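You operate a simulated robot arm through the tools that you are given. There is no shell and no other tool. Be economical: measure what you need, move in short steps, check, and stop when the job is done.

Carry out the task below with a simulated robot arm. There is one attempt and no reset: what you move stays moved.

TASK
Dip the pink marshmallow in melted chocolate and put it on the saucer.
Fine: turn the pot to melt first, and off at the end.

Only the result counts: the job must be done as asked and must still hold three seconds after the hand-in. Knocking over, shifting, dropping, spilling or breaking anything else fails it.

THE ROBOT
A 6-joint arm with a two-finger parallel gripper, fixed in place. Base frame: the origin is at the foot of the arm, x ahead of it, y to its left, z up; the work surface is at about z = 0. Units: cm, degrees, N and s.
With the tool pointing down near the work surface it reaches from about 14 to 58 cm from the base axis. Its first joint turns from -66.0 to 66.0 degrees. Payload 2.1 kg.
Tool frame: the origin (TCP) lies between the finger pads and is the grasp point; the fingertips stand 3 cm ahead of it; z points along the fingers, y is the line along which they close. The gripper opens to 9.4 cm. The fingers are 2.8 cm wide and 1 cm thick; the gripper's body (5 by 9.6 cm) begins 5.5 cm behind the TCP.
Orientation is that of the tool frame in the base frame, as [roll, pitch, yaw] about the fixed x, y, z axes, in that order (R = Rz(yaw) Ry(pitch) Rx(roll)). With the fingers straight down and closing along the base's y, the tool's x points along the base's -x, its y along +y and its z along -z.

THE INTERFACE
- The arm moves only by the tool move_arm. Its arguments are lists of equal length, an entry for each row: "linear": the shift along the base's x, y, z in m, a list of three; "dr": the turn, a rotation vector about the base's x, y, z in degrees, a list of three; "gripper": the closure, from 0 (fully open) to 1 (shut). In form: {"linear": [[dx, dy, dz], ...], "dr": [[wx, wy, wz], ...], "gripper": [gripper, ...]}. A call has 1 to 8 rows; each row is the pose to reach, as a shift and turn from the pose commanded when the call began. Rows are played at 5 a second. More than 5 cm and 8.6 degrees between two rows, or a gripper value outside its range, and nothing of the call is played. A pose out of reach is approached as far as the arm can. The call stops where the force on the tool passes 70 N (or 10 N more than at its start, if that is more) or the arm is blocked; 0.2 s more then pass. Each finger travels about 7.2 cm/s and halts on what it meets, pressing with about 28 N; the grip force reading is that of the motor and also rises with nothing between the fingers. The clock runs only during rows and for 0.2 s after the last one: add rows that repeat a pose to give the fingers time. The reply holds the time, the measured pose of the TCP, the force on the tool along the base axes, the opening and the grip force, in the units named above and with some noise.
- Cameras (640 x 400 px; columns grow to the right, rows downward): "scene" is fixed at [7.79, -40.28, 47.93]; the picture's right is [0.43, -0.90, 0.00], its down [-0.55, -0.27, -0.79] and it looks along [0.71, 0.34, -0.62] (base axes); focal length 221 px, centre (320, 200). "wrist" rides on the gripper at [7.6, 1.4, -10.3] in the tool frame; the picture's right is [-0.18, 0.98, 0.00], its down [-0.75, -0.14, -0.64] and it looks along [-0.63, -0.12, 0.77] (tool axes); focal length 243 px, centre (320, 200). There is no depth. A picture from a camera that has moved, and an enlarged one, comes with that camera's place and axes in the base frame and with its lens.
- grab_frame(camera): a new picture of that camera. The clock stands still meanwhile.
- enlarge(camera, box): a new picture of the part [left, top, right, bottom] of that camera's present view, enlarged. The clock stands still meanwhile.
- sign_off(): hands the job in; it is judged then, once.

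Go step by step. Nothing tells you positions but the pictures and the camera data: compare them with the known pose of the tool, close in by small moves and look again before you grip or let go. The budget is 120 turns and 76 pictures, counting those below and the enlarged ones. Unless the task says otherwise, let go and move clear before handing in, and close with one line.

The tools are called after "Emit:" as a command line: name --argument value ..., lists and objects as JSON in quotes. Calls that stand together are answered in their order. move_arm: Moves the arm, as the interface text tells. Its arguments: {"type":"object","properties":{"linear":{"type":"array","items":{"type":"array","items":{"type":"number"}}},"dr":{"type":"array","items":{"type":"array","items":{"type":"number"}}},"gripper":{"type":"array","items":{"type":"number"}}},"required":["linear","dr","gripper"]} The other tools are called the same way: grab_frame (camera) takes a picture; enlarge (camera, box) takes an enlarged picture of a part of a camera's view; sign_off () hands the job in.

At the start:

```text
clock: 0.0
eef_pos: [22.32, -22.71, 34.67]
tcp_rot: [-180.0, -0.1, 180.0]
ft_force: [0.5, -0.3, -0.3]
gripper_width: 9.38
finger_force: 0.0
```

scene: 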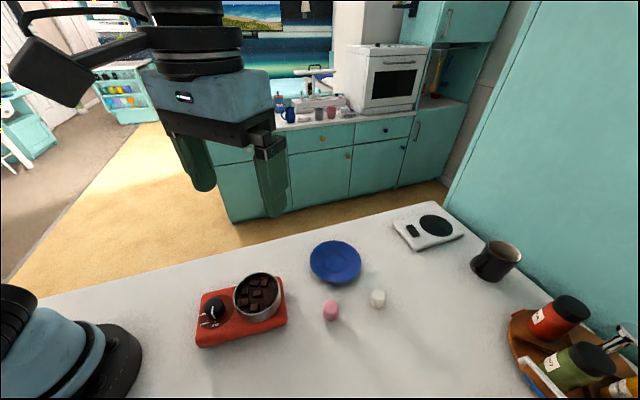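
wrist: 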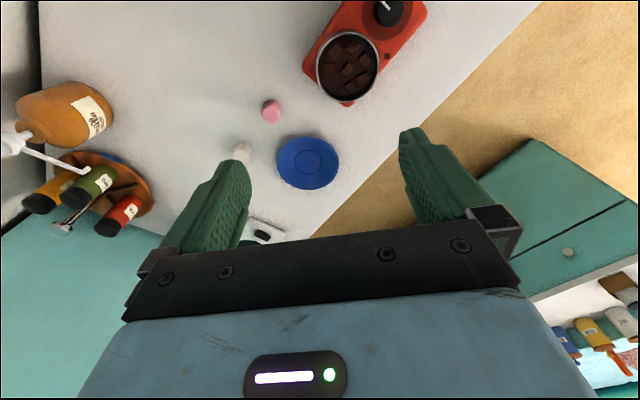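

I see a red hotplate with a knob and a pot of chocolate chunks at about (23,-19), a pink marshmallow near (29,-33), a white one near (35,-41) and a blue saucer near (40,-29). I will look closer at the hotplate knob first.

Emit:
enlarge --camera "scene" --box '[180, 250, 310, 360]'

Emit:
enlarge --camera "wrist" --box '[220, 0, 440, 200]'

Emit:
enlarge --camera "scene" --box '[290, 220, 420, 340]'

```text
3.64 times, centred on (245, 305) of scene
camera zoom: at [7.79, -40.28, 47.93], right [0.43, -0.9, 0.0], down [-0.55, -0.27, -0.79], along [0.71, 0.34, -0.62], focal length 803 px, centre (593, -182)
```

zoom: 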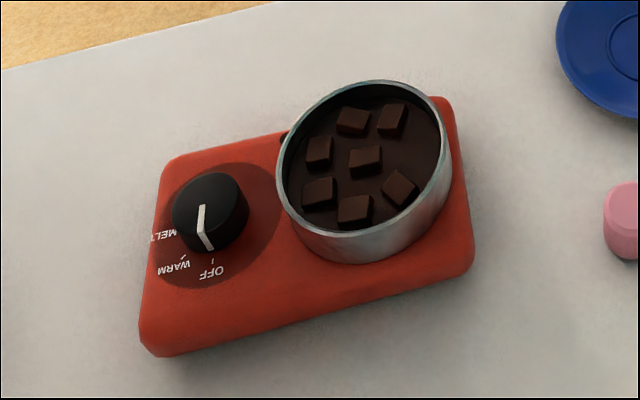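

```text
2.00 times, centred on (330, 100) of wrist
camera zoom: at [14.7, -21.35, 44.94], right [0.18, 0.98, 0.0], down [0.75, -0.14, 0.64], along [0.63, -0.12, -0.77], focal length 485 px, centre (300, 400)
```

zoom: 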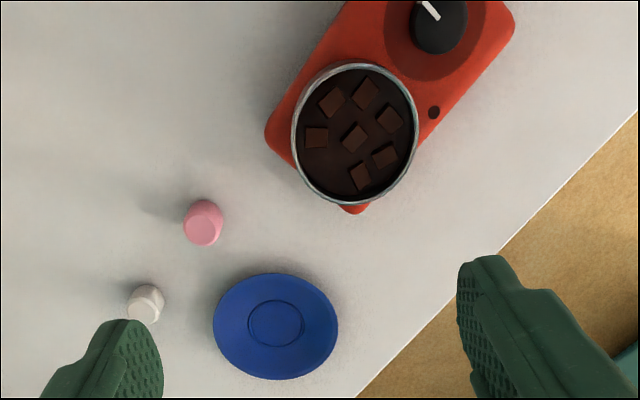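

```text
3.33 times, centred on (355, 280) of scene
camera zoom: at [7.79, -40.28, 47.93], right [0.43, -0.9, 0.0], down [-0.55, -0.27, -0.79], along [0.71, 0.34, -0.62], focal length 736 px, centre (203, -67)
```

zoom: 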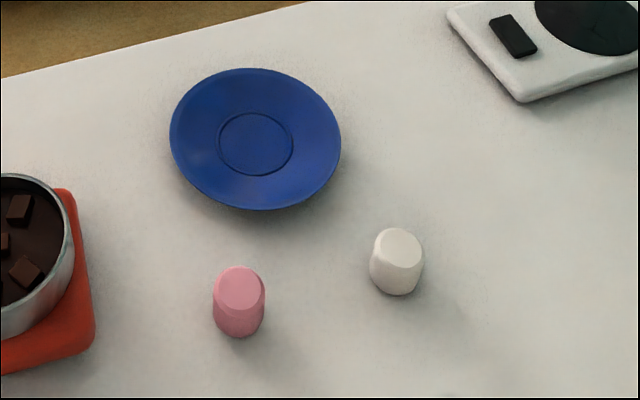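

The knob points at OFF, with MELT about 90° clockwise from above. I put its axis at about (18,-12.8) with its top at z≈5, and the pot rim at (23.2,-19,6). I'll move above the knob, turned so the fingers clear the pot.

Emit:
move_arm --linear '[[-0.0108, 0.0248, -0.0367], [-0.0216, 0.0496, -0.0734], [-0.0324, 0.0744, -0.1101], [-0.0432, 0.0991, -0.1467], [-0.0432, 0.0991, -0.1767]]' --dr '[[0, 0, -7], [0, 0, -14], [0, 0, -21], [0, 0, -28], [0, 0, -28]]' --gripper '[0, 0, 0, 0, 0]'

Emit:
grab_frame --camera "wrist"

Emit:
grab_frame --camera "scene"

```text
clock: 1.2
eef_pos: [18.3, -12.91, 17.04]
tcp_rot: [180.0, 0.1, 152.0]
ft_force: [-0.5, -0.1, -0.6]
gripper_width: 9.42
finger_force: 0.1
```

```text
70 pictures are left
camera wrist: at [12.23, -8.15, 27.34], right [0.62, 0.78, 0.0], down [0.6, -0.48, 0.64], along [0.5, -0.4, -0.77], focal length 243 px, centre (320, 200)
```

wrist: 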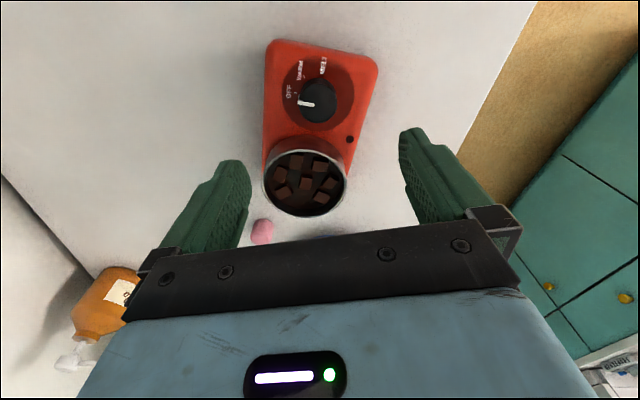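

```text
69 pictures are left
```

scene: 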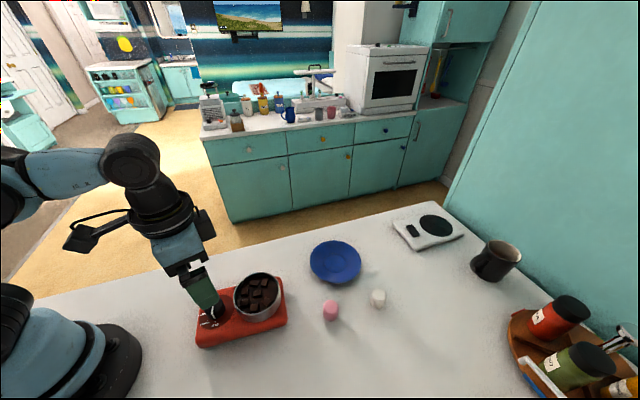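

Emit:
enlarge --camera "wrist" --box '[250, 20, 400, 120]'

```text
4.00 times, centred on (325, 70) of wrist
camera zoom: at [12.23, -8.15, 27.34], right [0.62, 0.78, 0.0], down [0.6, -0.48, 0.64], along [0.5, -0.4, -0.77], focal length 970 px, centre (300, 720)
```

zoom: 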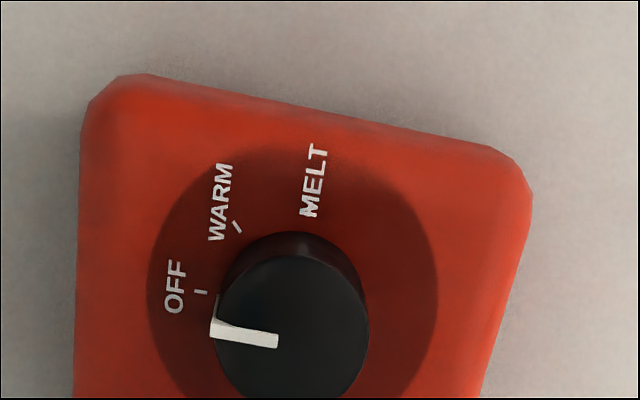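

The ticks read OFF 226°, WARM 180° and MELT about 133°, so MELT needs roughly 90° clockwise. I descend over the knob with the fingers open.

Emit:
move_arm --linear '[[-0.004, 0.0005, -0.035], [-0.004, 0.0005, -0.07], [-0.004, 0.0005, -0.09], [-0.004, 0.0005, -0.1], [-0.004, 0.0005, -0.1]]' --dr '[[0, 0, 0], [0, 0, 0], [0, 0, 0], [0, 0, 0], [0, 0, 0]]' --gripper '[0, 0, 0, 0, 0]'

Emit:
grab_frame --camera "wrist"

Emit:
enlarge --camera "scene" --box '[180, 250, 310, 360]'

```text
clock: 2.4
eef_pos: [17.62, -12.85, 7.15]
tcp_rot: [180.0, 0.0, 152.0]
ft_force: [-0.4, -0.2, 0.2]
gripper_width: 9.39
finger_force: 0.0
```

```text
67 pictures are left
camera wrist: at [11.62, -8.05, 17.37], right [0.62, 0.78, 0.0], down [0.6, -0.48, 0.64], along [0.5, -0.4, -0.77], focal length 243 px, centre (320, 200)
```

wrist: 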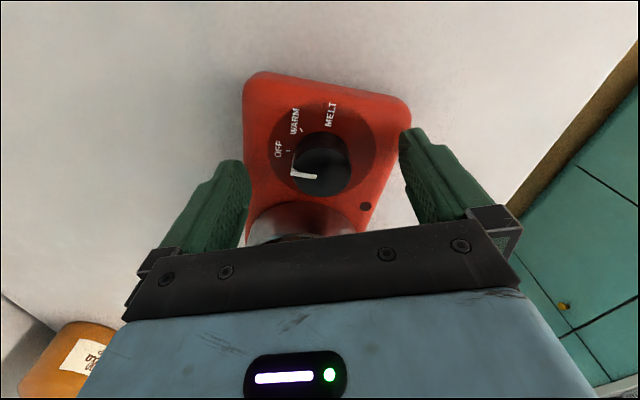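

```text
3.64 times, centred on (245, 305) of scene
camera zoom: at [7.79, -40.27, 47.93], right [0.43, -0.9, 0.0], down [-0.55, -0.27, -0.79], along [0.71, 0.34, -0.62], focal length 803 px, centre (593, -182)
```

zoom: 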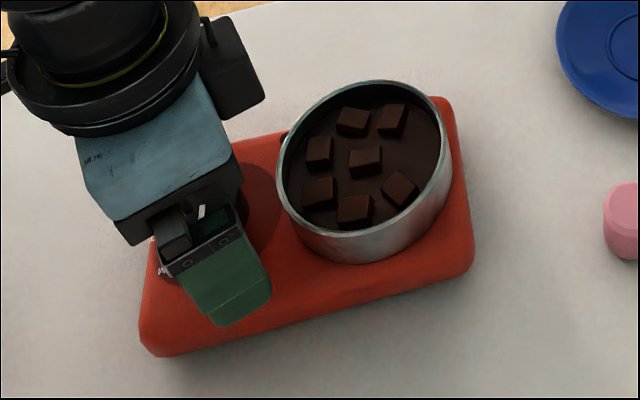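

The fingers straddle the knob and the centring looks right. I lower slightly and close.

Emit:
move_arm --linear '[[0.001, -0.0005, -0.004], [0.001, -0.0005, -0.004], [0.001, -0.0005, -0.004], [0.001, -0.0005, -0.004], [0.001, -0.0005, -0.004]]' --dr '[[0, 0, 0], [0, 0, 0], [0, 0, 0], [0, 0, 0], [0, 0, 0]]' --gripper '[0, 0.3, 0.6, 0.8, 0.8]'

```text
clock: 3.6
eef_pos: [17.85, -12.9, 6.76]
tcp_rot: [179.8, 0.0, 152.0]
ft_force: [3.7, 9.7, 65.9]
gripper_width: 3.39
finger_force: 27.8
```

The knob is gripped at 3.4 cm, but there is a large upward force, so the tips are likely pressing on the plate. I raise a little and re-read.

Emit:
move_arm --linear '[[0, 0, 0.002], [0, 0, 0.003]]' --dr '[[0, 0, 0], [0, 0, 0]]' --gripper '[0.8, 0.8]'

Emit:
enlarge --camera "wrist" --box '[230, 60, 430, 250]'

```text
clock: 4.2
eef_pos: [17.58, -12.76, 7.01]
tcp_rot: [-179.9, 0.0, 152.0]
ft_force: [1.0, -0.1, -0.4]
gripper_width: 3.31
finger_force: 27.7
```

```text
2.11 times, centred on (330, 155) of wrist
camera zoom: at [11.59, -7.96, 17.22], right [0.62, 0.78, 0.0], down [0.6, -0.48, 0.64], along [0.5, -0.4, -0.77], focal length 511 px, centre (299, 295)
```

zoom: 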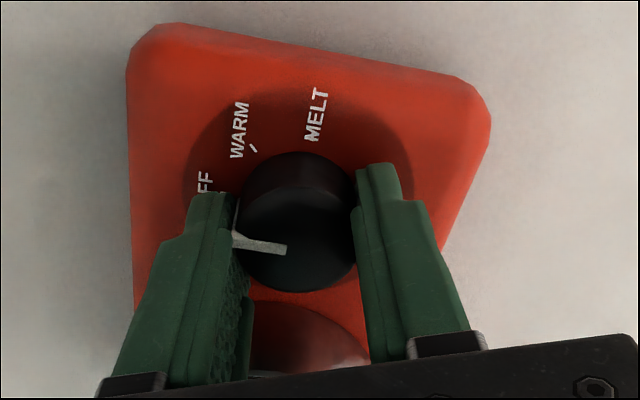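

The knob is held squarely and the force is gone. First stroke: 45° clockwise.

Emit:
move_arm --linear '[[0, 0, 0], [0, 0, 0], [0, 0, 0], [0, 0, 0], [0, 0, 0], [0, 0, 0], [0, 0, 0]]' --dr '[[0, 0, -7.5], [0, 0, -15], [0, 0, -22.5], [0, 0, -30], [0, 0, -37.5], [0, 0, -45], [0, 0, -45]]' --gripper '[0.8, 0.8, 0.8, 0.8, 0.8, 0.8, 0.8]'

Emit:
enlarge --camera "wrist" --box '[230, 60, 430, 250]'

```text
clock: 5.8
eef_pos: [17.69, -12.95, 7.02]
tcp_rot: [180.0, 0.1, 106.9]
ft_force: [-0.5, -0.6, 0.6]
gripper_width: 3.33
finger_force: 28.5
```

```text
2.11 times, centred on (330, 155) of wrist
camera zoom: at [16.86, -5.22, 17.17], right [0.99, 0.11, 0.0], down [0.08, -0.76, 0.64], along [0.07, -0.64, -0.77], focal length 511 px, centre (299, 295)
```

zoom: 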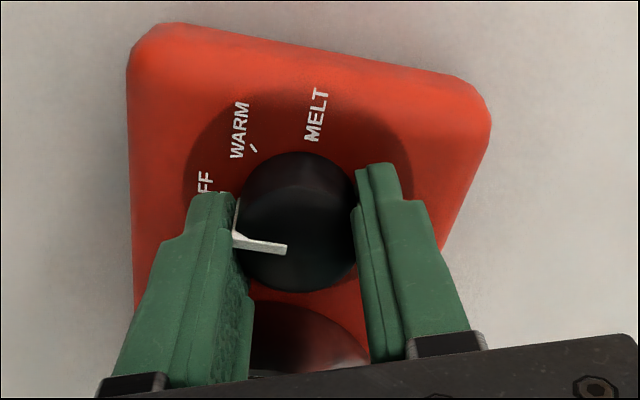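

The wrist view looks unchanged relative to the plate, so the whole hotplate may have turned with the gripper. I check the scene.

Emit:
grab_frame --camera "scene"

```text
63 pictures are left
```

scene: 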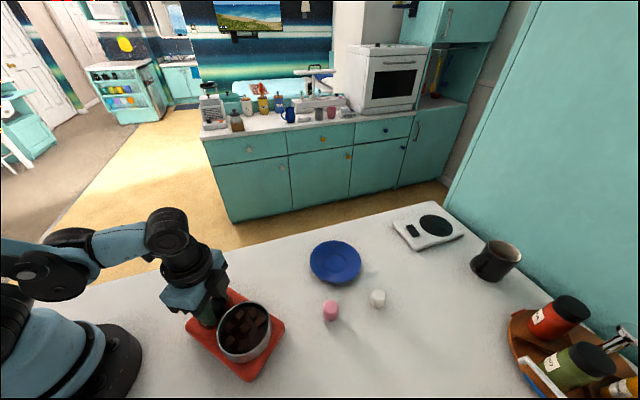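

The whole hotplate turned with the grip, with no relative knob motion. I'll turn it back exactly the same way to restore it, gently.

Emit:
move_arm --linear '[[0, 0, 0], [0, 0, 0], [0, 0, 0], [0, 0, 0], [0, 0, 0], [0, 0, 0], [0, 0, 0], [0, 0, 0]]' --dr '[[0, 0, 6], [0, 0, 12], [0, 0, 18], [0, 0, 24], [0, 0, 30], [0, 0, 36], [0, 0, 42], [0, 0, 45]]' --gripper '[0.8, 0.8, 0.8, 0.8, 0.8, 0.8, 0.8, 0.8]'

Emit:
enlarge --camera "wrist" --box '[230, 60, 430, 250]'

Emit:
enlarge --camera "scene" --box '[180, 250, 310, 360]'

```text
clock: 7.6
eef_pos: [17.76, -12.75, 7.02]
tcp_rot: [180.0, 0.1, 152.2]
ft_force: [-0.3, 1.0, 0.3]
gripper_width: 3.33
finger_force: 27.6
```

```text
2.11 times, centred on (330, 155) of wrist
camera zoom: at [11.58, -8.05, 17.18], right [0.62, 0.78, 0.0], down [0.6, -0.48, 0.64], along [0.5, -0.4, -0.77], focal length 511 px, centre (299, 295)
```

zoom: 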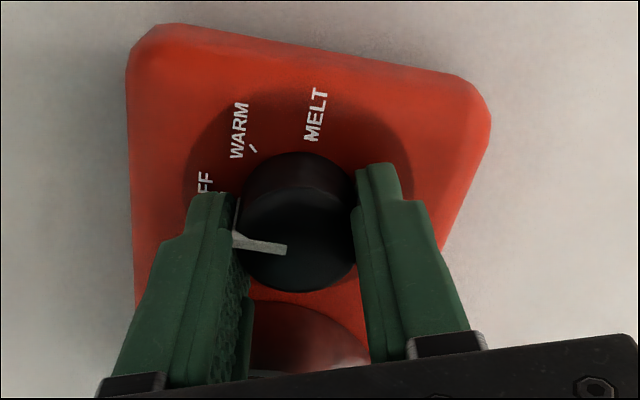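

```text
3.64 times, centred on (245, 305) of scene
camera zoom: at [7.8, -40.28, 47.93], right [0.43, -0.9, 0.0], down [-0.55, -0.27, -0.79], along [0.71, 0.34, -0.62], focal length 803 px, centre (593, -182)
```

zoom: 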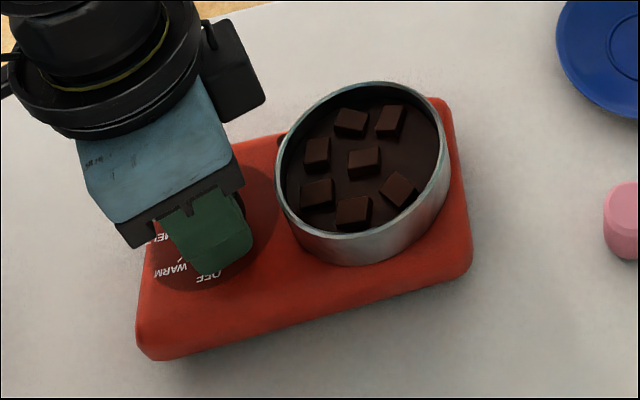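

The hotplate is back to within about 1 mm. I'll press down on it with the knob gripped, so the table holds the plate while I turn slowly; first I see the force.

Emit:
move_arm --linear '[[0, 0, -0.001], [0, 0, -0.002], [0, 0, -0.002]]' --dr '[[0, 0, 0], [0, 0, 0], [0, 0, 0]]' --gripper '[0.8, 0.8, 0.8]'

```text
clock: 8.4
eef_pos: [17.73, -12.9, 6.83]
tcp_rot: [179.9, -0.1, 152.1]
ft_force: [-5.1, 10.3, 42.9]
gripper_width: 3.33
finger_force: 27.7
```

43 N of down-force. Now a small slow test turn of 6° clockwise.

Emit:
move_arm --linear '[[0, 0, 0], [0, 0, 0], [0, 0, 0], [0, 0, 0], [0, 0, 0], [0, 0, 0], [0, 0, 0], [0, 0, 0]]' --dr '[[0, 0, -1], [0, 0, -2], [0, 0, -3], [0, 0, -4], [0, 0, -5], [0, 0, -6], [0, 0, -7], [0, 0, -8]]' --gripper '[0.8, 0.8, 0.8, 0.8, 0.8, 0.8, 0.8, 0.8]'

Emit:
enlarge --camera "wrist" --box '[230, 60, 430, 250]'

Emit:
enlarge --camera "scene" --box '[180, 250, 310, 360]'

```text
clock: 9.6
eef_pos: [17.66, -12.93, 6.87]
tcp_rot: [-180.0, -0.2, 147.3]
ft_force: [-2.6, 1.4, 11.5]
gripper_width: 3.31
finger_force: 28.2
stopped in row 6: the force on the tool passed its limit (the readings are from after the stop); the commanded pose is now the measured one
```

```text
2.11 times, centred on (330, 155) of wrist
camera zoom: at [12.08, -7.58, 17.04], right [0.69, 0.73, 0.0], down [0.56, -0.53, 0.64], along [0.47, -0.44, -0.77], focal length 511 px, centre (299, 295)
```

zoom: 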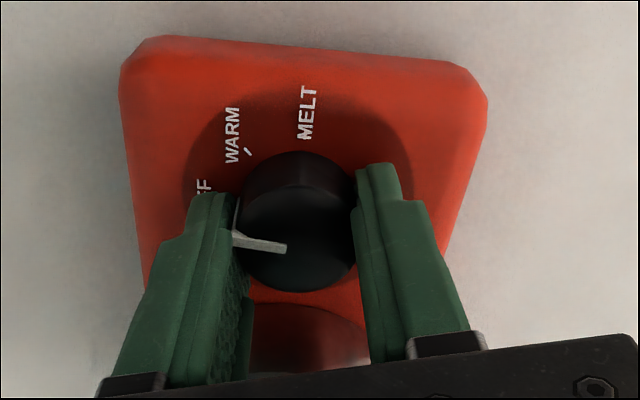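

```text
3.64 times, centred on (245, 305) of scene
camera zoom: at [7.79, -40.27, 47.93], right [0.43, -0.9, 0.0], down [-0.55, -0.27, -0.79], along [0.71, 0.34, -0.62], focal length 803 px, centre (593, -182)
```

zoom: 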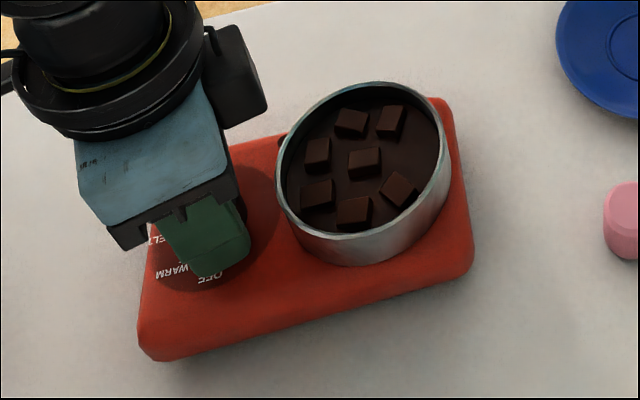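

That works: the knob turned about 5° relative to the plate, and the plate stayed put. I continue with a lighter press.

Emit:
move_arm --linear '[[0, 0, -0.0005], [0, 0, -0.0005], [0, 0, -0.0005], [0, 0, -0.0005], [0, 0, -0.0005], [0, 0, -0.0005], [0, 0, -0.0005], [0, 0, -0.0005]]' --dr '[[0, 0, -1], [0, 0, -2.2], [0, 0, -3.5], [0, 0, -5], [0, 0, -6.5], [0, 0, -8], [0, 0, -9.5], [0, 0, -11]]' --gripper '[0.8, 0.8, 0.8, 0.8, 0.8, 0.8, 0.8, 0.8]'

Emit:
enlarge --camera "wrist" --box '[230, 60, 430, 250]'

```text
clock: 10.9
eef_pos: [17.78, -12.91, 6.9]
tcp_rot: [180.0, -0.2, 140.9]
ft_force: [-3.7, 1.2, 11.0]
gripper_width: 3.33
finger_force: 28.1
stopped in row 6: the force on the tool passed its limit (the readings are from after the stop); the commanded pose is now the measured one
```

```text
2.11 times, centred on (330, 155) of wrist
camera zoom: at [12.74, -6.99, 17.05], right [0.76, 0.65, 0.0], down [0.5, -0.59, 0.64], along [0.41, -0.49, -0.77], focal length 511 px, centre (299, 295)
```

zoom: 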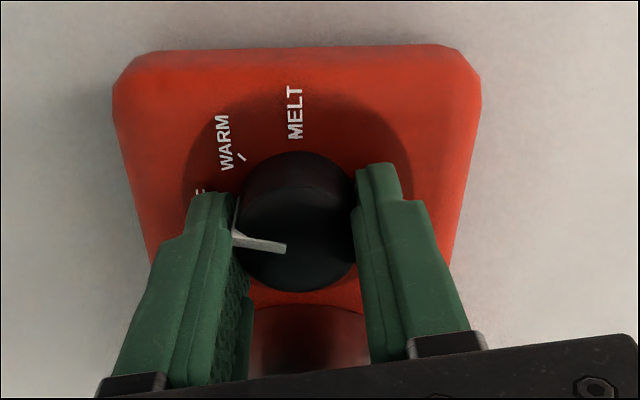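

Good, about 11° so far. The force builds as I turn, so I continue without adding press.

Emit:
move_arm --linear '[[0, 0, 0], [0, 0, 0], [0, 0, 0], [0, 0, 0], [0, 0, 0], [0, 0, 0], [0, 0, 0], [0, 0, 0]]' --dr '[[0, 0, -1.5], [0, 0, -3], [0, 0, -4.5], [0, 0, -6], [0, 0, -7.5], [0, 0, -9], [0, 0, -10.5], [0, 0, -12]]' --gripper '[0.8, 0.8, 0.8, 0.8, 0.8, 0.8, 0.8, 0.8]'

Emit:
enlarge --camera "scene" --box '[180, 250, 310, 360]'

```text
clock: 12.7
eef_pos: [17.84, -12.88, 6.79]
tcp_rot: [-179.8, -0.3, 128.6]
ft_force: [-10.9, -2.4, 62.4]
gripper_width: 3.3
finger_force: 28.5
```

```text
3.64 times, centred on (245, 305) of scene
camera zoom: at [7.78, -40.27, 47.94], right [0.43, -0.9, 0.0], down [-0.55, -0.27, -0.79], along [0.71, 0.34, -0.62], focal length 803 px, centre (593, -182)
```

zoom: 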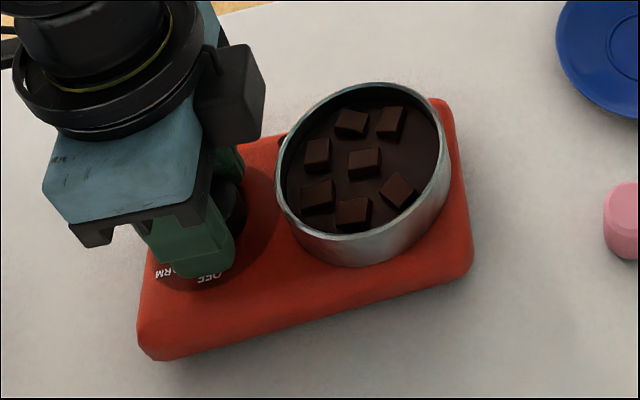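

The plate is still in place and the knob has turned about 23°. I ease up slightly and continue.

Emit:
move_arm --linear '[[0, 0, 0.001], [0, 0, 0.001], [0, 0, 0.001], [0, 0, 0.0015], [0, 0, 0.0015], [0, 0, 0.002], [0, 0, 0.002], [0, 0, 0.002]]' --dr '[[0, 0, -1.5], [0, 0, -3], [0, 0, -4.5], [0, 0, -6], [0, 0, -7.5], [0, 0, -9], [0, 0, -10.5], [0, 0, -12]]' --gripper '[0.8, 0.8, 0.8, 0.8, 0.8, 0.8, 0.8, 0.8]'

```text
clock: 14.5
eef_pos: [17.68, -12.84, 6.9]
tcp_rot: [-179.9, 0.0, 116.7]
ft_force: [0.3, -0.2, 0.3]
gripper_width: 3.31
finger_force: 27.9
```

Emit:
enlarge --camera "wrist" --box '[230, 60, 430, 250]'

Emit:
enlarge --camera "scene" --box '[180, 250, 310, 360]'

```text
2.11 times, centred on (330, 155) of wrist
camera zoom: at [15.5, -5.43, 17.18], right [0.96, 0.28, 0.0], down [0.21, -0.74, 0.64], along [0.18, -0.62, -0.77], focal length 511 px, centre (299, 295)
```

zoom: 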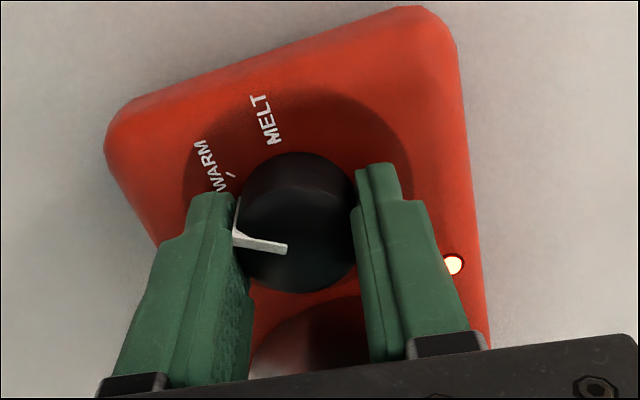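

```text
3.64 times, centred on (245, 305) of scene
camera zoom: at [7.8, -40.28, 47.93], right [0.43, -0.9, 0.0], down [-0.55, -0.27, -0.79], along [0.71, 0.34, -0.62], focal length 803 px, centre (593, -182)
```

zoom: 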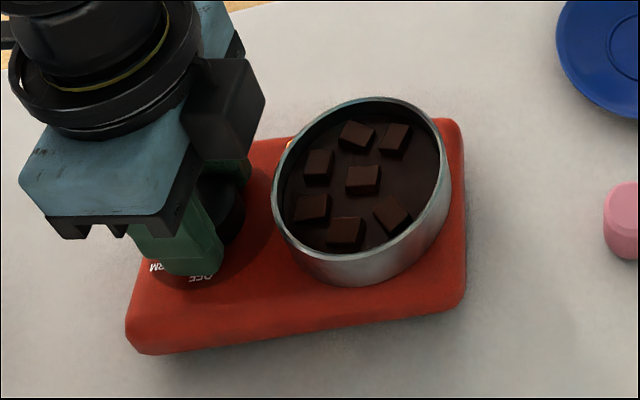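

The lamp has come on, but the press ran out and the plate swung about 7°. I turn back 7° unpressed, since the plate follows the knob, then press again.

Emit:
move_arm --linear '[[0, 0, 0], [0, 0, 0], [0, 0, 0], [0, 0, 0]]' --dr '[[0, 0, 2], [0, 0, 4], [0, 0, 6], [0, 0, 7]]' --gripper '[0.8, 0.8, 0.8, 0.8]'

Emit:
enlarge --camera "scene" --box '[180, 250, 310, 360]'

```text
clock: 15.5
eef_pos: [17.61, -12.95, 7.03]
tcp_rot: [-179.9, -0.1, 123.7]
ft_force: [-0.6, -0.2, 0.6]
gripper_width: 3.31
finger_force: 28.1
```

```text
3.64 times, centred on (245, 305) of scene
camera zoom: at [7.8, -40.28, 47.93], right [0.43, -0.9, 0.0], down [-0.55, -0.27, -0.79], along [0.71, 0.34, -0.62], focal length 803 px, centre (593, -182)
```

zoom: 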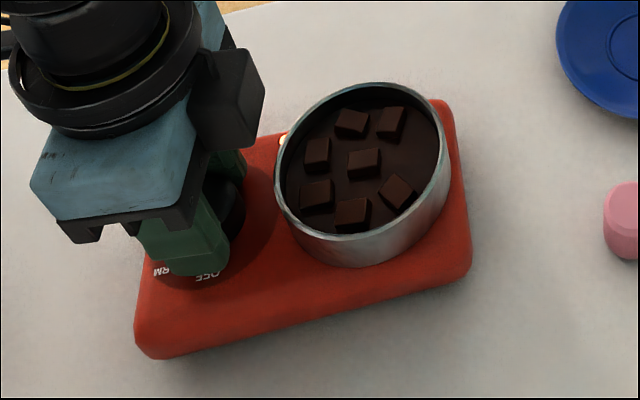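

Restored. The knob is about 28° turned; I press again.

Emit:
move_arm --linear '[[0, 0, -0.001], [0, 0, -0.0015], [0, 0, -0.0015]]' --dr '[[0, 0, 0], [0, 0, 0], [0, 0, 0]]' --gripper '[0.8, 0.8, 0.8]'

```text
clock: 16.3
eef_pos: [17.7, -12.85, 6.7]
tcp_rot: [-179.9, -0.2, 123.8]
ft_force: [-4.1, 5.6, 13.5]
gripper_width: 3.31
finger_force: 27.9
```

Emit:
move_arm --linear '[[0, 0, -0.0005], [0, 0, -0.0005], [0, 0, -0.0005], [0, 0, -0.0005], [0, 0, -0.0005], [0, 0, -0.0005]]' --dr '[[0, 0, 0], [0, 0, -1], [0, 0, -2], [0, 0, -3], [0, 0, -4.5], [0, 0, -6]]' --gripper '[0.8, 0.8, 0.8, 0.8, 0.8, 0.8]'

Emit:
enlarge --camera "scene" --box '[180, 250, 310, 360]'

```text
clock: 17.7
eef_pos: [17.75, -12.94, 6.85]
tcp_rot: [-179.8, -0.2, 117.8]
ft_force: [-0.2, 0.4, 0.1]
gripper_width: 3.32
finger_force: 27.6
```

```text
3.64 times, centred on (245, 305) of scene
camera zoom: at [7.8, -40.28, 47.93], right [0.43, -0.9, 0.0], down [-0.55, -0.27, -0.79], along [0.71, 0.34, -0.62], focal length 803 px, centre (593, -182)
```

zoom: 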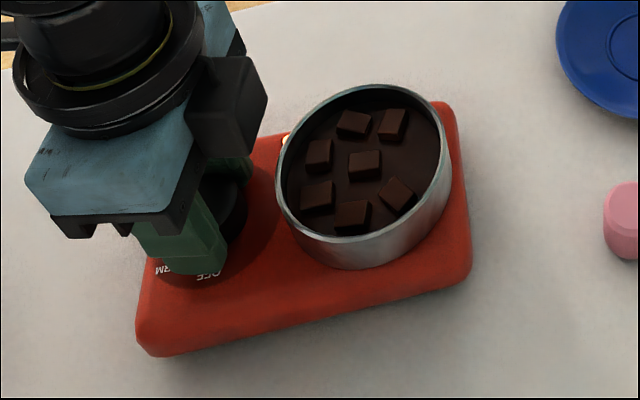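

The press slips off as the knob turns, so I lower progressively while turning.

Emit:
move_arm --linear '[[0, 0, -0.001], [0, 0, -0.0015], [0, 0, -0.0018], [0, 0, -0.002], [0, 0, -0.0022], [0, 0, -0.0024], [0, 0, -0.0026], [0, 0, -0.0026]]' --dr '[[0, 0, 0], [0, 0, -1.5], [0, 0, -3], [0, 0, -4.5], [0, 0, -6], [0, 0, -7.5], [0, 0, -9], [0, 0, -10.5]]' --gripper '[0.8, 0.8, 0.8, 0.8, 0.8, 0.8, 0.8, 0.8]'

Emit:
enlarge --camera "scene" --box '[180, 250, 310, 360]'

```text
clock: 18.4
eef_pos: [17.71, -12.82, 6.77]
tcp_rot: [-179.8, -0.4, 116.1]
ft_force: [-4.3, 2.6, 13.0]
gripper_width: 3.33
finger_force: 28.2
stopped in row 3: the force on the tool passed its limit (the readings are from after the stop); the commanded pose is now the measured one
```

```text
3.64 times, centred on (245, 305) of scene
camera zoom: at [7.79, -40.27, 47.93], right [0.43, -0.9, 0.0], down [-0.55, -0.27, -0.79], along [0.71, 0.34, -0.62], focal length 803 px, centre (593, -182)
```

zoom: 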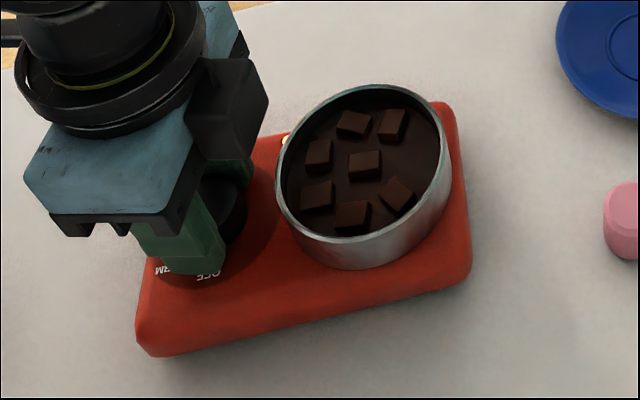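

Emit:
move_arm --linear '[[0, 0, -0.0005], [0, 0, -0.0007], [0, 0, -0.0007], [0, 0, -0.0007], [0, 0, -0.0007], [0, 0, -0.0007], [0, 0, -0.0007], [0, 0, -0.0007]]' --dr '[[0, 0, -1], [0, 0, -2], [0, 0, -3.5], [0, 0, -5], [0, 0, -6.5], [0, 0, -8], [0, 0, -9.5], [0, 0, -11]]' --gripper '[0.8, 0.8, 0.8, 0.8, 0.8, 0.8, 0.8, 0.8]'

Emit:
enlarge --camera "scene" --box '[180, 250, 310, 360]'

```text
clock: 19.3
eef_pos: [17.75, -12.9, 6.86]
tcp_rot: [-179.5, -0.4, 112.5]
ft_force: [-3.4, 1.6, 13.2]
gripper_width: 3.32
finger_force: 28.2
stopped in row 4: the force on the tool passed its limit (the readings are from after the stop); the commanded pose is now the measured one
```

```text
3.64 times, centred on (245, 305) of scene
camera zoom: at [7.79, -40.27, 47.93], right [0.43, -0.9, 0.0], down [-0.55, -0.27, -0.79], along [0.71, 0.34, -0.62], focal length 803 px, centre (593, -182)
```

zoom: 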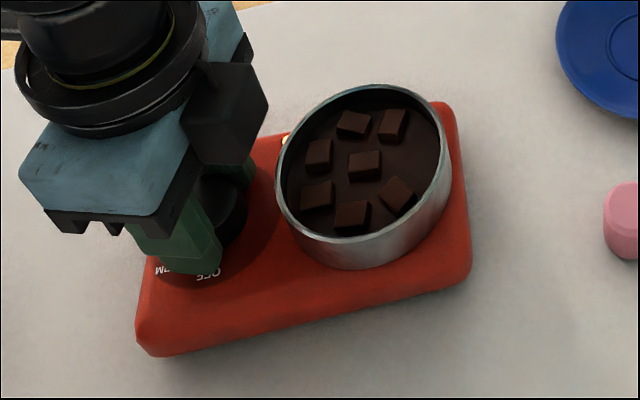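

Working: the plate holds and the knob is at about 38°. I continue with no added press.

Emit:
move_arm --linear '[[0, 0, 0], [0, 0, 0], [0, 0, 0], [0, 0, 0], [0, 0, 0], [0, 0, 0], [0, 0, 0], [0, 0, 0]]' --dr '[[0, 0, -1], [0, 0, -2], [0, 0, -3.5], [0, 0, -5], [0, 0, -6.5], [0, 0, -8], [0, 0, -9.5], [0, 0, -11]]' --gripper '[0.8, 0.8, 0.8, 0.8, 0.8, 0.8, 0.8, 0.8]'

Emit:
enlarge --camera "scene" --box '[180, 250, 310, 360]'

```text
clock: 21.1
eef_pos: [17.66, -12.82, 6.69]
tcp_rot: [-179.6, -0.4, 101.3]
ft_force: [-6.7, 1.4, 31.6]
gripper_width: 3.26
finger_force: 28.1
```

```text
3.64 times, centred on (245, 305) of scene
camera zoom: at [7.79, -40.27, 47.94], right [0.43, -0.9, 0.0], down [-0.55, -0.27, -0.79], along [0.71, 0.34, -0.62], focal length 803 px, centre (593, -182)
```

zoom: 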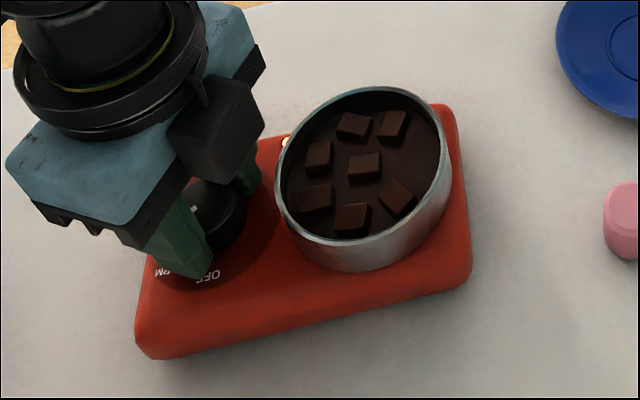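

The knob is about 49° turned and the plate is nearly in place. I release slightly, swing back around the knob, and check before regripping.

Emit:
move_arm --linear '[[0, 0, 0.001], [0, 0, 0.003], [0, 0, 0.004], [0, 0, 0.004]]' --dr '[[0, 0, 0], [0, 0, 0], [0, 0, 0], [0, 0, 0]]' --gripper '[0.4, 0.4, 0.4, 0.4]'

Emit:
move_arm --linear '[[0, 0, 0], [0, 0, 0], [0, 0, 0], [0, 0, 0], [0, 0, 0], [0, 0, 0], [0, 0, 0], [0, 0, 0]]' --dr '[[0, 0, 7], [0, 0, 14], [0, 0, 21], [0, 0, 28], [0, 0, 35], [0, 0, 42], [0, 0, 49], [0, 0, 56]]' --gripper '[0.4, 0.4, 0.4, 0.4, 0.4, 0.4, 0.4, 0.4]'

Emit:
enlarge --camera "wrist" --box '[230, 60, 430, 250]'

Emit:
enlarge --camera "scene" --box '[180, 250, 310, 360]'

```text
clock: 22.1
eef_pos: [17.77, -12.93, 7.06]
tcp_rot: [-179.7, -0.4, 101.3]
ft_force: [-1.2, 0.2, 0.3]
gripper_width: 5.66
finger_force: 0.1
```

```text
clock: 23.9
eef_pos: [17.86, -13.0, 7.31]
tcp_rot: [-179.7, -0.5, 157.5]
ft_force: [0.4, 0.6, -0.2]
gripper_width: 5.64
finger_force: 0.0
```

```text
2.11 times, centred on (330, 155) of wrist
camera zoom: at [11.42, -8.59, 17.54], right [0.55, 0.84, -0.01], down [0.65, -0.42, 0.64], along [0.53, -0.35, -0.77], focal length 511 px, centre (299, 295)
```

zoom: 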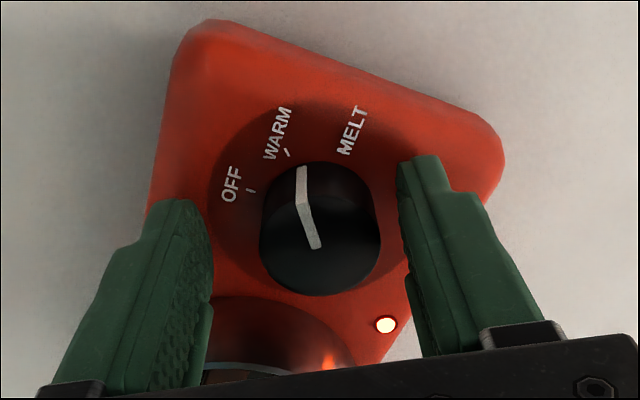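

```text
3.64 times, centred on (245, 305) of scene
camera zoom: at [7.79, -40.28, 47.93], right [0.43, -0.9, 0.0], down [-0.55, -0.27, -0.79], along [0.71, 0.34, -0.62], focal length 803 px, centre (593, -182)
```

zoom: 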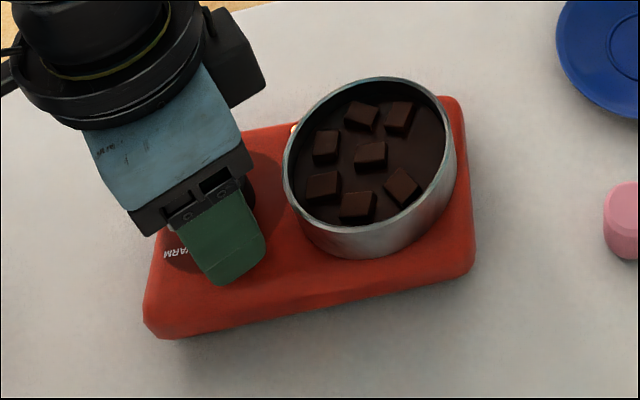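

The plate slid about 0.8 cm in +x during that release/swing, and I put the knob now at about (18.5,-12.65). I'll recentre over it before gripping and check; I can drag the plate back later while holding the knob.

Emit:
move_arm --linear '[[0.004, 0.001, 0], [0.008, 0.0025, 0], [0.008, 0.0025, 0]]' --dr '[[0, 0, 0], [0, 0, 0], [0, 0, 0]]' --gripper '[0.4, 0.4, 0.4]'

Emit:
enlarge --camera "wrist" --box '[230, 60, 430, 250]'

Emit:
enlarge --camera "scene" --box '[180, 250, 310, 360]'

```text
clock: 24.7
eef_pos: [18.68, -12.49, 7.25]
tcp_rot: [-179.8, -0.4, 157.2]
ft_force: [0.1, -0.4, -1.1]
gripper_width: 5.65
finger_force: 0.1
```

```text
2.11 times, centred on (330, 155) of wrist
camera zoom: at [12.24, -8.27, 17.57], right [0.55, 0.84, -0.01], down [0.65, -0.42, 0.64], along [0.53, -0.35, -0.77], focal length 511 px, centre (299, 295)
```

zoom: 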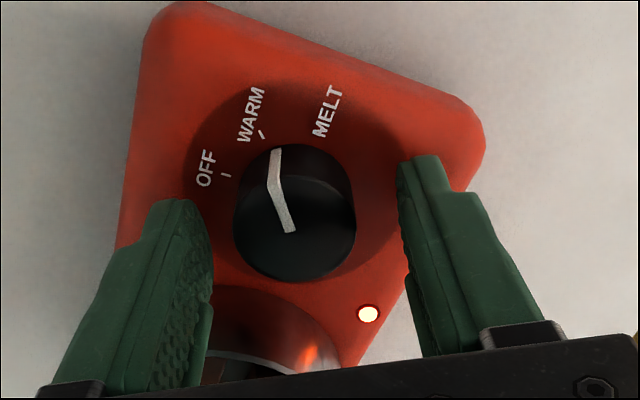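

```text
3.64 times, centred on (245, 305) of scene
camera zoom: at [7.79, -40.28, 47.93], right [0.43, -0.9, 0.0], down [-0.55, -0.27, -0.79], along [0.71, 0.34, -0.62], focal length 803 px, centre (593, -182)
```

zoom: 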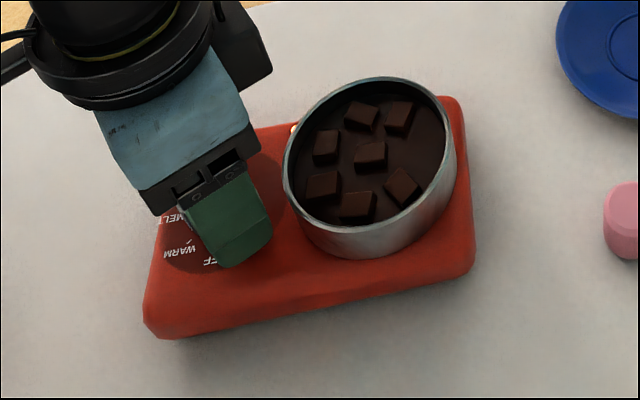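

Well centred now. I close on the knob.

Emit:
move_arm --linear '[[-0.0015, 0.001, -0.001], [-0.0015, 0.001, -0.0015], [-0.0015, 0.001, -0.0015], [-0.0015, 0.001, -0.0015]]' --dr '[[0, 0.2, 0], [0, 0.4, 0], [0, 0.4, 0], [0, 0.4, 0]]' --gripper '[0.4, 0.8, 0.8, 0.8]'

Emit:
enlarge --camera "scene" --box '[180, 250, 310, 360]'

```text
clock: 25.7
eef_pos: [18.51, -12.54, 7.06]
tcp_rot: [-179.5, -0.8, 157.3]
ft_force: [-1.6, -3.6, 11.0]
gripper_width: 3.29
finger_force: 27.8
```

```text
3.64 times, centred on (245, 305) of scene
camera zoom: at [7.79, -40.27, 47.93], right [0.43, -0.9, 0.0], down [-0.55, -0.27, -0.79], along [0.71, 0.34, -0.62], focal length 803 px, centre (593, -182)
```

zoom: 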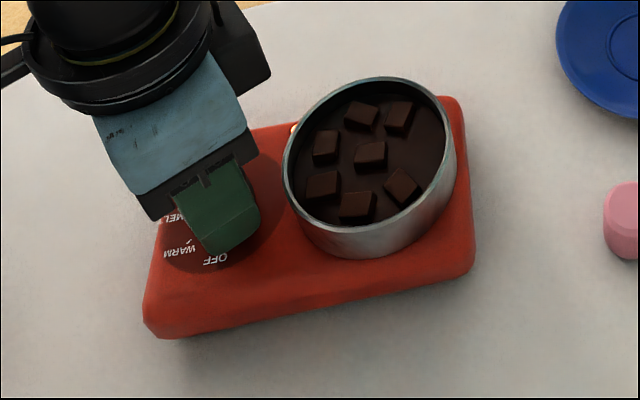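

Gripped. I straighten a small tool tilt, then press lightly.

Emit:
move_arm --linear '[[0, 0, 0], [0, 0, 0], [0, 0, -0.0005]]' --dr '[[0.07, -0.45, 0], [0.15, -0.9, 0], [0.15, -0.9, 0]]' --gripper '[0.8, 0.8, 0.8]'

```text
clock: 26.5
eef_pos: [18.4, -12.62, 7.08]
tcp_rot: [-179.8, 0.1, 157.4]
ft_force: [-2.7, -16.6, 21.3]
gripper_width: 3.34
finger_force: 28.2
```

Force is 21 N down with a little sideways. I begin the second stroke slowly.

Emit:
move_arm --linear '[[0, 0, -0.0003], [0, 0, -0.0005], [0, 0, -0.0007], [0, 0, -0.0008], [0, 0, -0.0009], [0, 0, -0.001], [0, 0, -0.001], [0, 0, -0.001]]' --dr '[[0, 0, -1], [0, 0, -2], [0, 0, -3.5], [0, 0, -5], [0, 0, -6.5], [0, 0, -8], [0, 0, -9.5], [0, 0, -11]]' --gripper '[0.8, 0.8, 0.8, 0.8, 0.8, 0.8, 0.8, 0.8]'

Emit:
enlarge --camera "scene" --box '[180, 250, 310, 360]'

```text
clock: 28.3
eef_pos: [18.44, -12.26, 6.9]
tcp_rot: [180.0, -0.2, 146.3]
ft_force: [-14.0, 2.9, 19.3]
gripper_width: 3.3
finger_force: 27.2
```

```text
3.64 times, centred on (245, 305) of scene
camera zoom: at [7.79, -40.27, 47.93], right [0.43, -0.9, 0.0], down [-0.55, -0.27, -0.79], along [0.71, 0.34, -0.62], focal length 803 px, centre (593, -182)
```

zoom: 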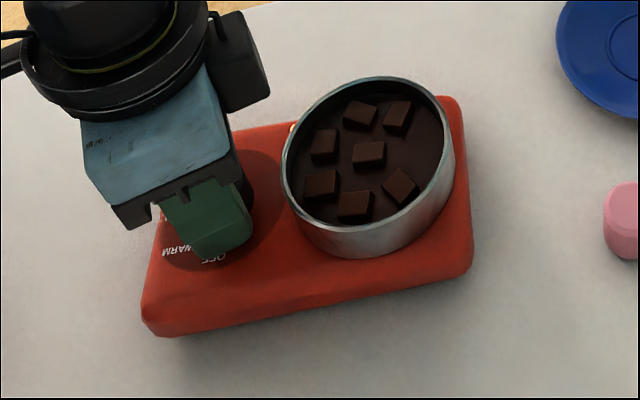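

Good; the plate held. I continue.

Emit:
move_arm --linear '[[0, 0, -0.0003], [0, 0, -0.0005], [0, 0, -0.0007], [0, 0, -0.0008], [0, 0, -0.0009], [0, 0, -0.001], [0, 0, -0.001], [0, 0, -0.001]]' --dr '[[0, 0, -1.5], [0, 0, -3], [0, 0, -4.5], [0, 0, -6], [0, 0, -7.5], [0, 0, -9], [0, 0, -10.5], [0, 0, -12]]' --gripper '[0.8, 0.8, 0.8, 0.8, 0.8, 0.8, 0.8, 0.8]'

Emit:
enlarge --camera "scene" --box '[180, 250, 310, 360]'

```text
clock: 30.1
eef_pos: [18.41, -12.43, 6.82]
tcp_rot: [-179.8, 0.0, 134.3]
ft_force: [-0.3, 0.5, 0.4]
gripper_width: 3.32
finger_force: 27.7
```

```text
3.64 times, centred on (245, 305) of scene
camera zoom: at [7.8, -40.28, 47.93], right [0.43, -0.9, 0.0], down [-0.55, -0.27, -0.79], along [0.71, 0.34, -0.62], focal length 803 px, centre (593, -182)
```

zoom: 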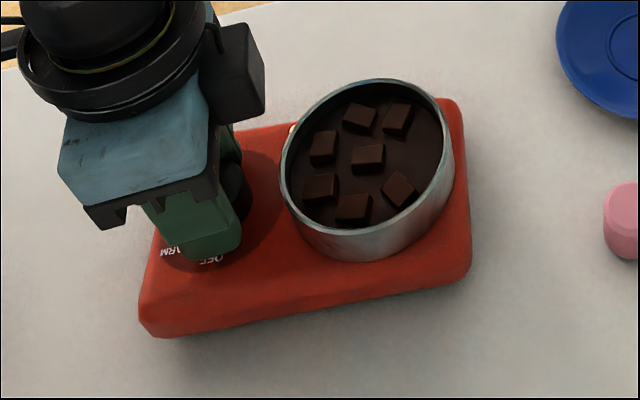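

Emit:
move_arm --linear '[[0, 0, -0.001], [0, 0, -0.0015], [0, 0, -0.0015]]' --dr '[[0, 0, 0], [0, 0, 0], [0, 0, 0]]' --gripper '[0.8, 0.8, 0.8]'

```text
clock: 30.9
eef_pos: [18.47, -12.43, 6.77]
tcp_rot: [-179.9, -0.2, 134.3]
ft_force: [-14.5, 7.8, 51.0]
gripper_width: 3.3
finger_force: 27.9
```

Emit:
move_arm --linear '[[0, 0, 0], [0, 0, 0], [0, 0, 0], [0, 0, 0], [0, 0, 0], [0, 0, 0], [0, 0, 0], [0, 0, 0]]' --dr '[[0, 0, -1.5], [0, 0, -3], [0, 0, -4.5], [0, 0, -6], [0, 0, -7.5], [0, 0, -9], [0, 0, -10.5], [0, 0, -12]]' --gripper '[0.8, 0.8, 0.8, 0.8, 0.8, 0.8, 0.8, 0.8]'

Emit:
enlarge --camera "scene" --box '[180, 250, 310, 360]'

Emit:
enlarge --camera "wrist" --box '[230, 60, 430, 250]'

```text
clock: 31.3
eef_pos: [18.51, -12.32, 6.81]
tcp_rot: [-179.9, -0.3, 133.6]
ft_force: [-2.0, 0.5, 10.9]
gripper_width: 3.32
finger_force: 28.4
stopped in row 1: the force on the tool passed its limit (the readings are from after the stop); the commanded pose is now the measured one
```

```text
3.64 times, centred on (245, 305) of scene
camera zoom: at [7.79, -40.27, 47.93], right [0.43, -0.9, 0.0], down [-0.55, -0.27, -0.79], along [0.71, 0.34, -0.62], focal length 803 px, centre (593, -182)
```

zoom: 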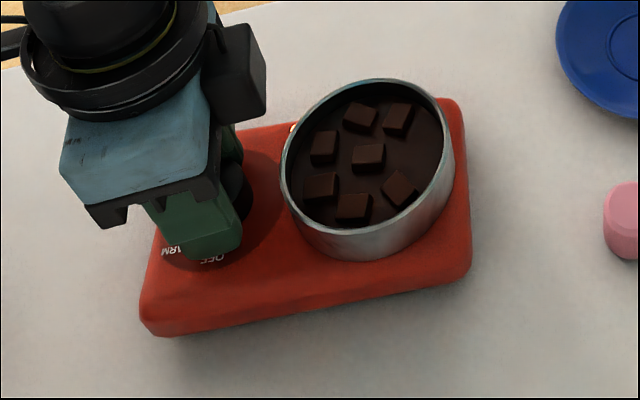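

```text
2.11 times, centred on (330, 155) of wrist
camera zoom: at [14.21, -5.9, 17.06], right [0.84, 0.55, 0.0], down [0.42, -0.64, 0.64], along [0.35, -0.54, -0.77], focal length 511 px, centre (299, 295)
```

zoom: 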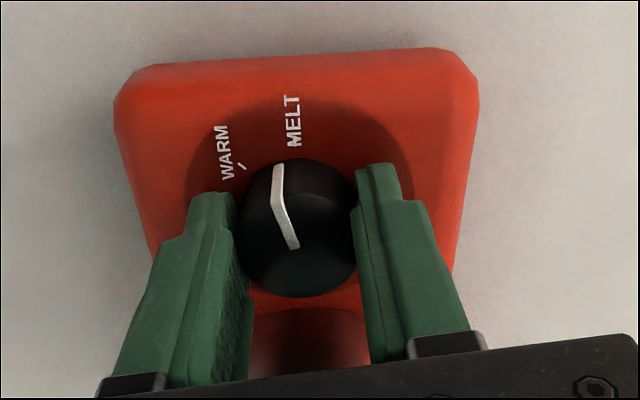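

The pointer is past WARM and nearing MELT, with about 20° left. I continue.

Emit:
move_arm --linear '[[0, 0, 0], [0, 0, 0], [0, 0, 0], [0, 0, 0], [0, 0, 0], [0, 0, 0], [0, 0, 0], [0, 0, 0]]' --dr '[[0, 0, -1.5], [0, 0, -3], [0, 0, -4.5], [0, 0, -6], [0, 0, -7.5], [0, 0, -9], [0, 0, -10.5], [0, 0, -12]]' --gripper '[0.8, 0.8, 0.8, 0.8, 0.8, 0.8, 0.8, 0.8]'

Emit:
enlarge --camera "wrist" --box '[230, 60, 430, 250]'

```text
clock: 33.1
eef_pos: [18.43, -12.42, 6.64]
tcp_rot: [-179.9, 0.0, 121.6]
ft_force: [0.3, -2.5, 10.3]
gripper_width: 3.31
finger_force: 28.5
```

```text
2.11 times, centred on (330, 155) of wrist
camera zoom: at [15.67, -5.2, 17.03], right [0.93, 0.36, 0.0], down [0.28, -0.72, 0.64], along [0.23, -0.6, -0.77], focal length 511 px, centre (299, 295)
```

zoom: 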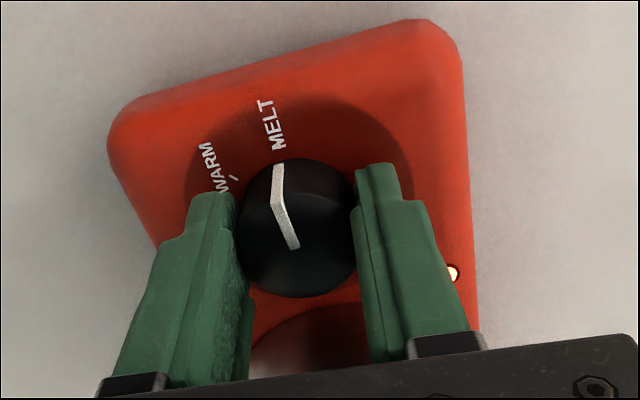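

Almost at MELT; about 8° more.

Emit:
move_arm --linear '[[0, 0, -0.0003], [0, 0, -0.0004], [0, 0, -0.0005], [0, 0, -0.0006], [0, 0, -0.0006], [0, 0, -0.0006]]' --dr '[[0, 0, -1.5], [0, 0, -3], [0, 0, -4.5], [0, 0, -6], [0, 0, -7], [0, 0, -8]]' --gripper '[0.8, 0.8, 0.8, 0.8, 0.8, 0.8]'

Emit:
enlarge --camera "wrist" --box '[230, 60, 430, 250]'

Emit:
enlarge --camera "scene" --box '[180, 250, 310, 360]'

```text
clock: 33.6
eef_pos: [18.48, -12.45, 6.8]
tcp_rot: [-179.8, -0.2, 119.8]
ft_force: [-2.2, 1.4, 13.2]
gripper_width: 3.33
finger_force: 28.2
stopped in row 2: the force on the tool passed its limit (the readings are from after the stop); the commanded pose is now the measured one
```

```text
2.11 times, centred on (330, 155) of wrist
camera zoom: at [15.95, -5.13, 17.06], right [0.94, 0.33, 0.0], down [0.25, -0.72, 0.64], along [0.21, -0.61, -0.77], focal length 511 px, centre (299, 295)
```

zoom: 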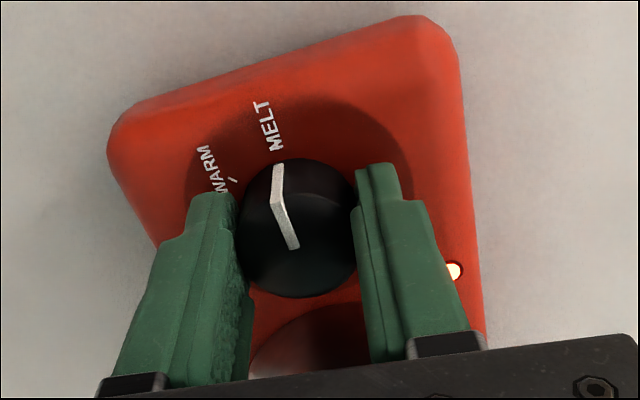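

```text
3.64 times, centred on (245, 305) of scene
camera zoom: at [7.79, -40.27, 47.93], right [0.43, -0.9, 0.0], down [-0.55, -0.27, -0.79], along [0.71, 0.34, -0.62], focal length 803 px, centre (593, -182)
```

zoom: 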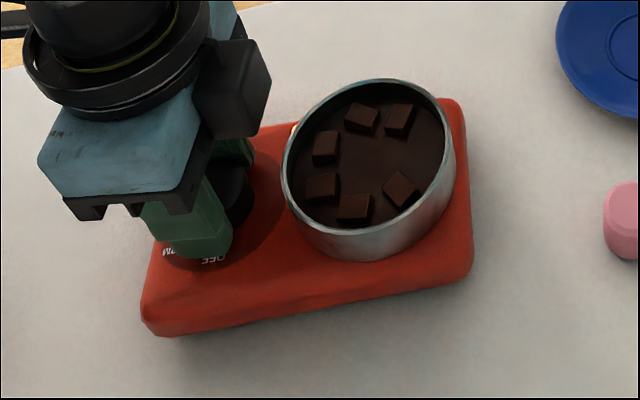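

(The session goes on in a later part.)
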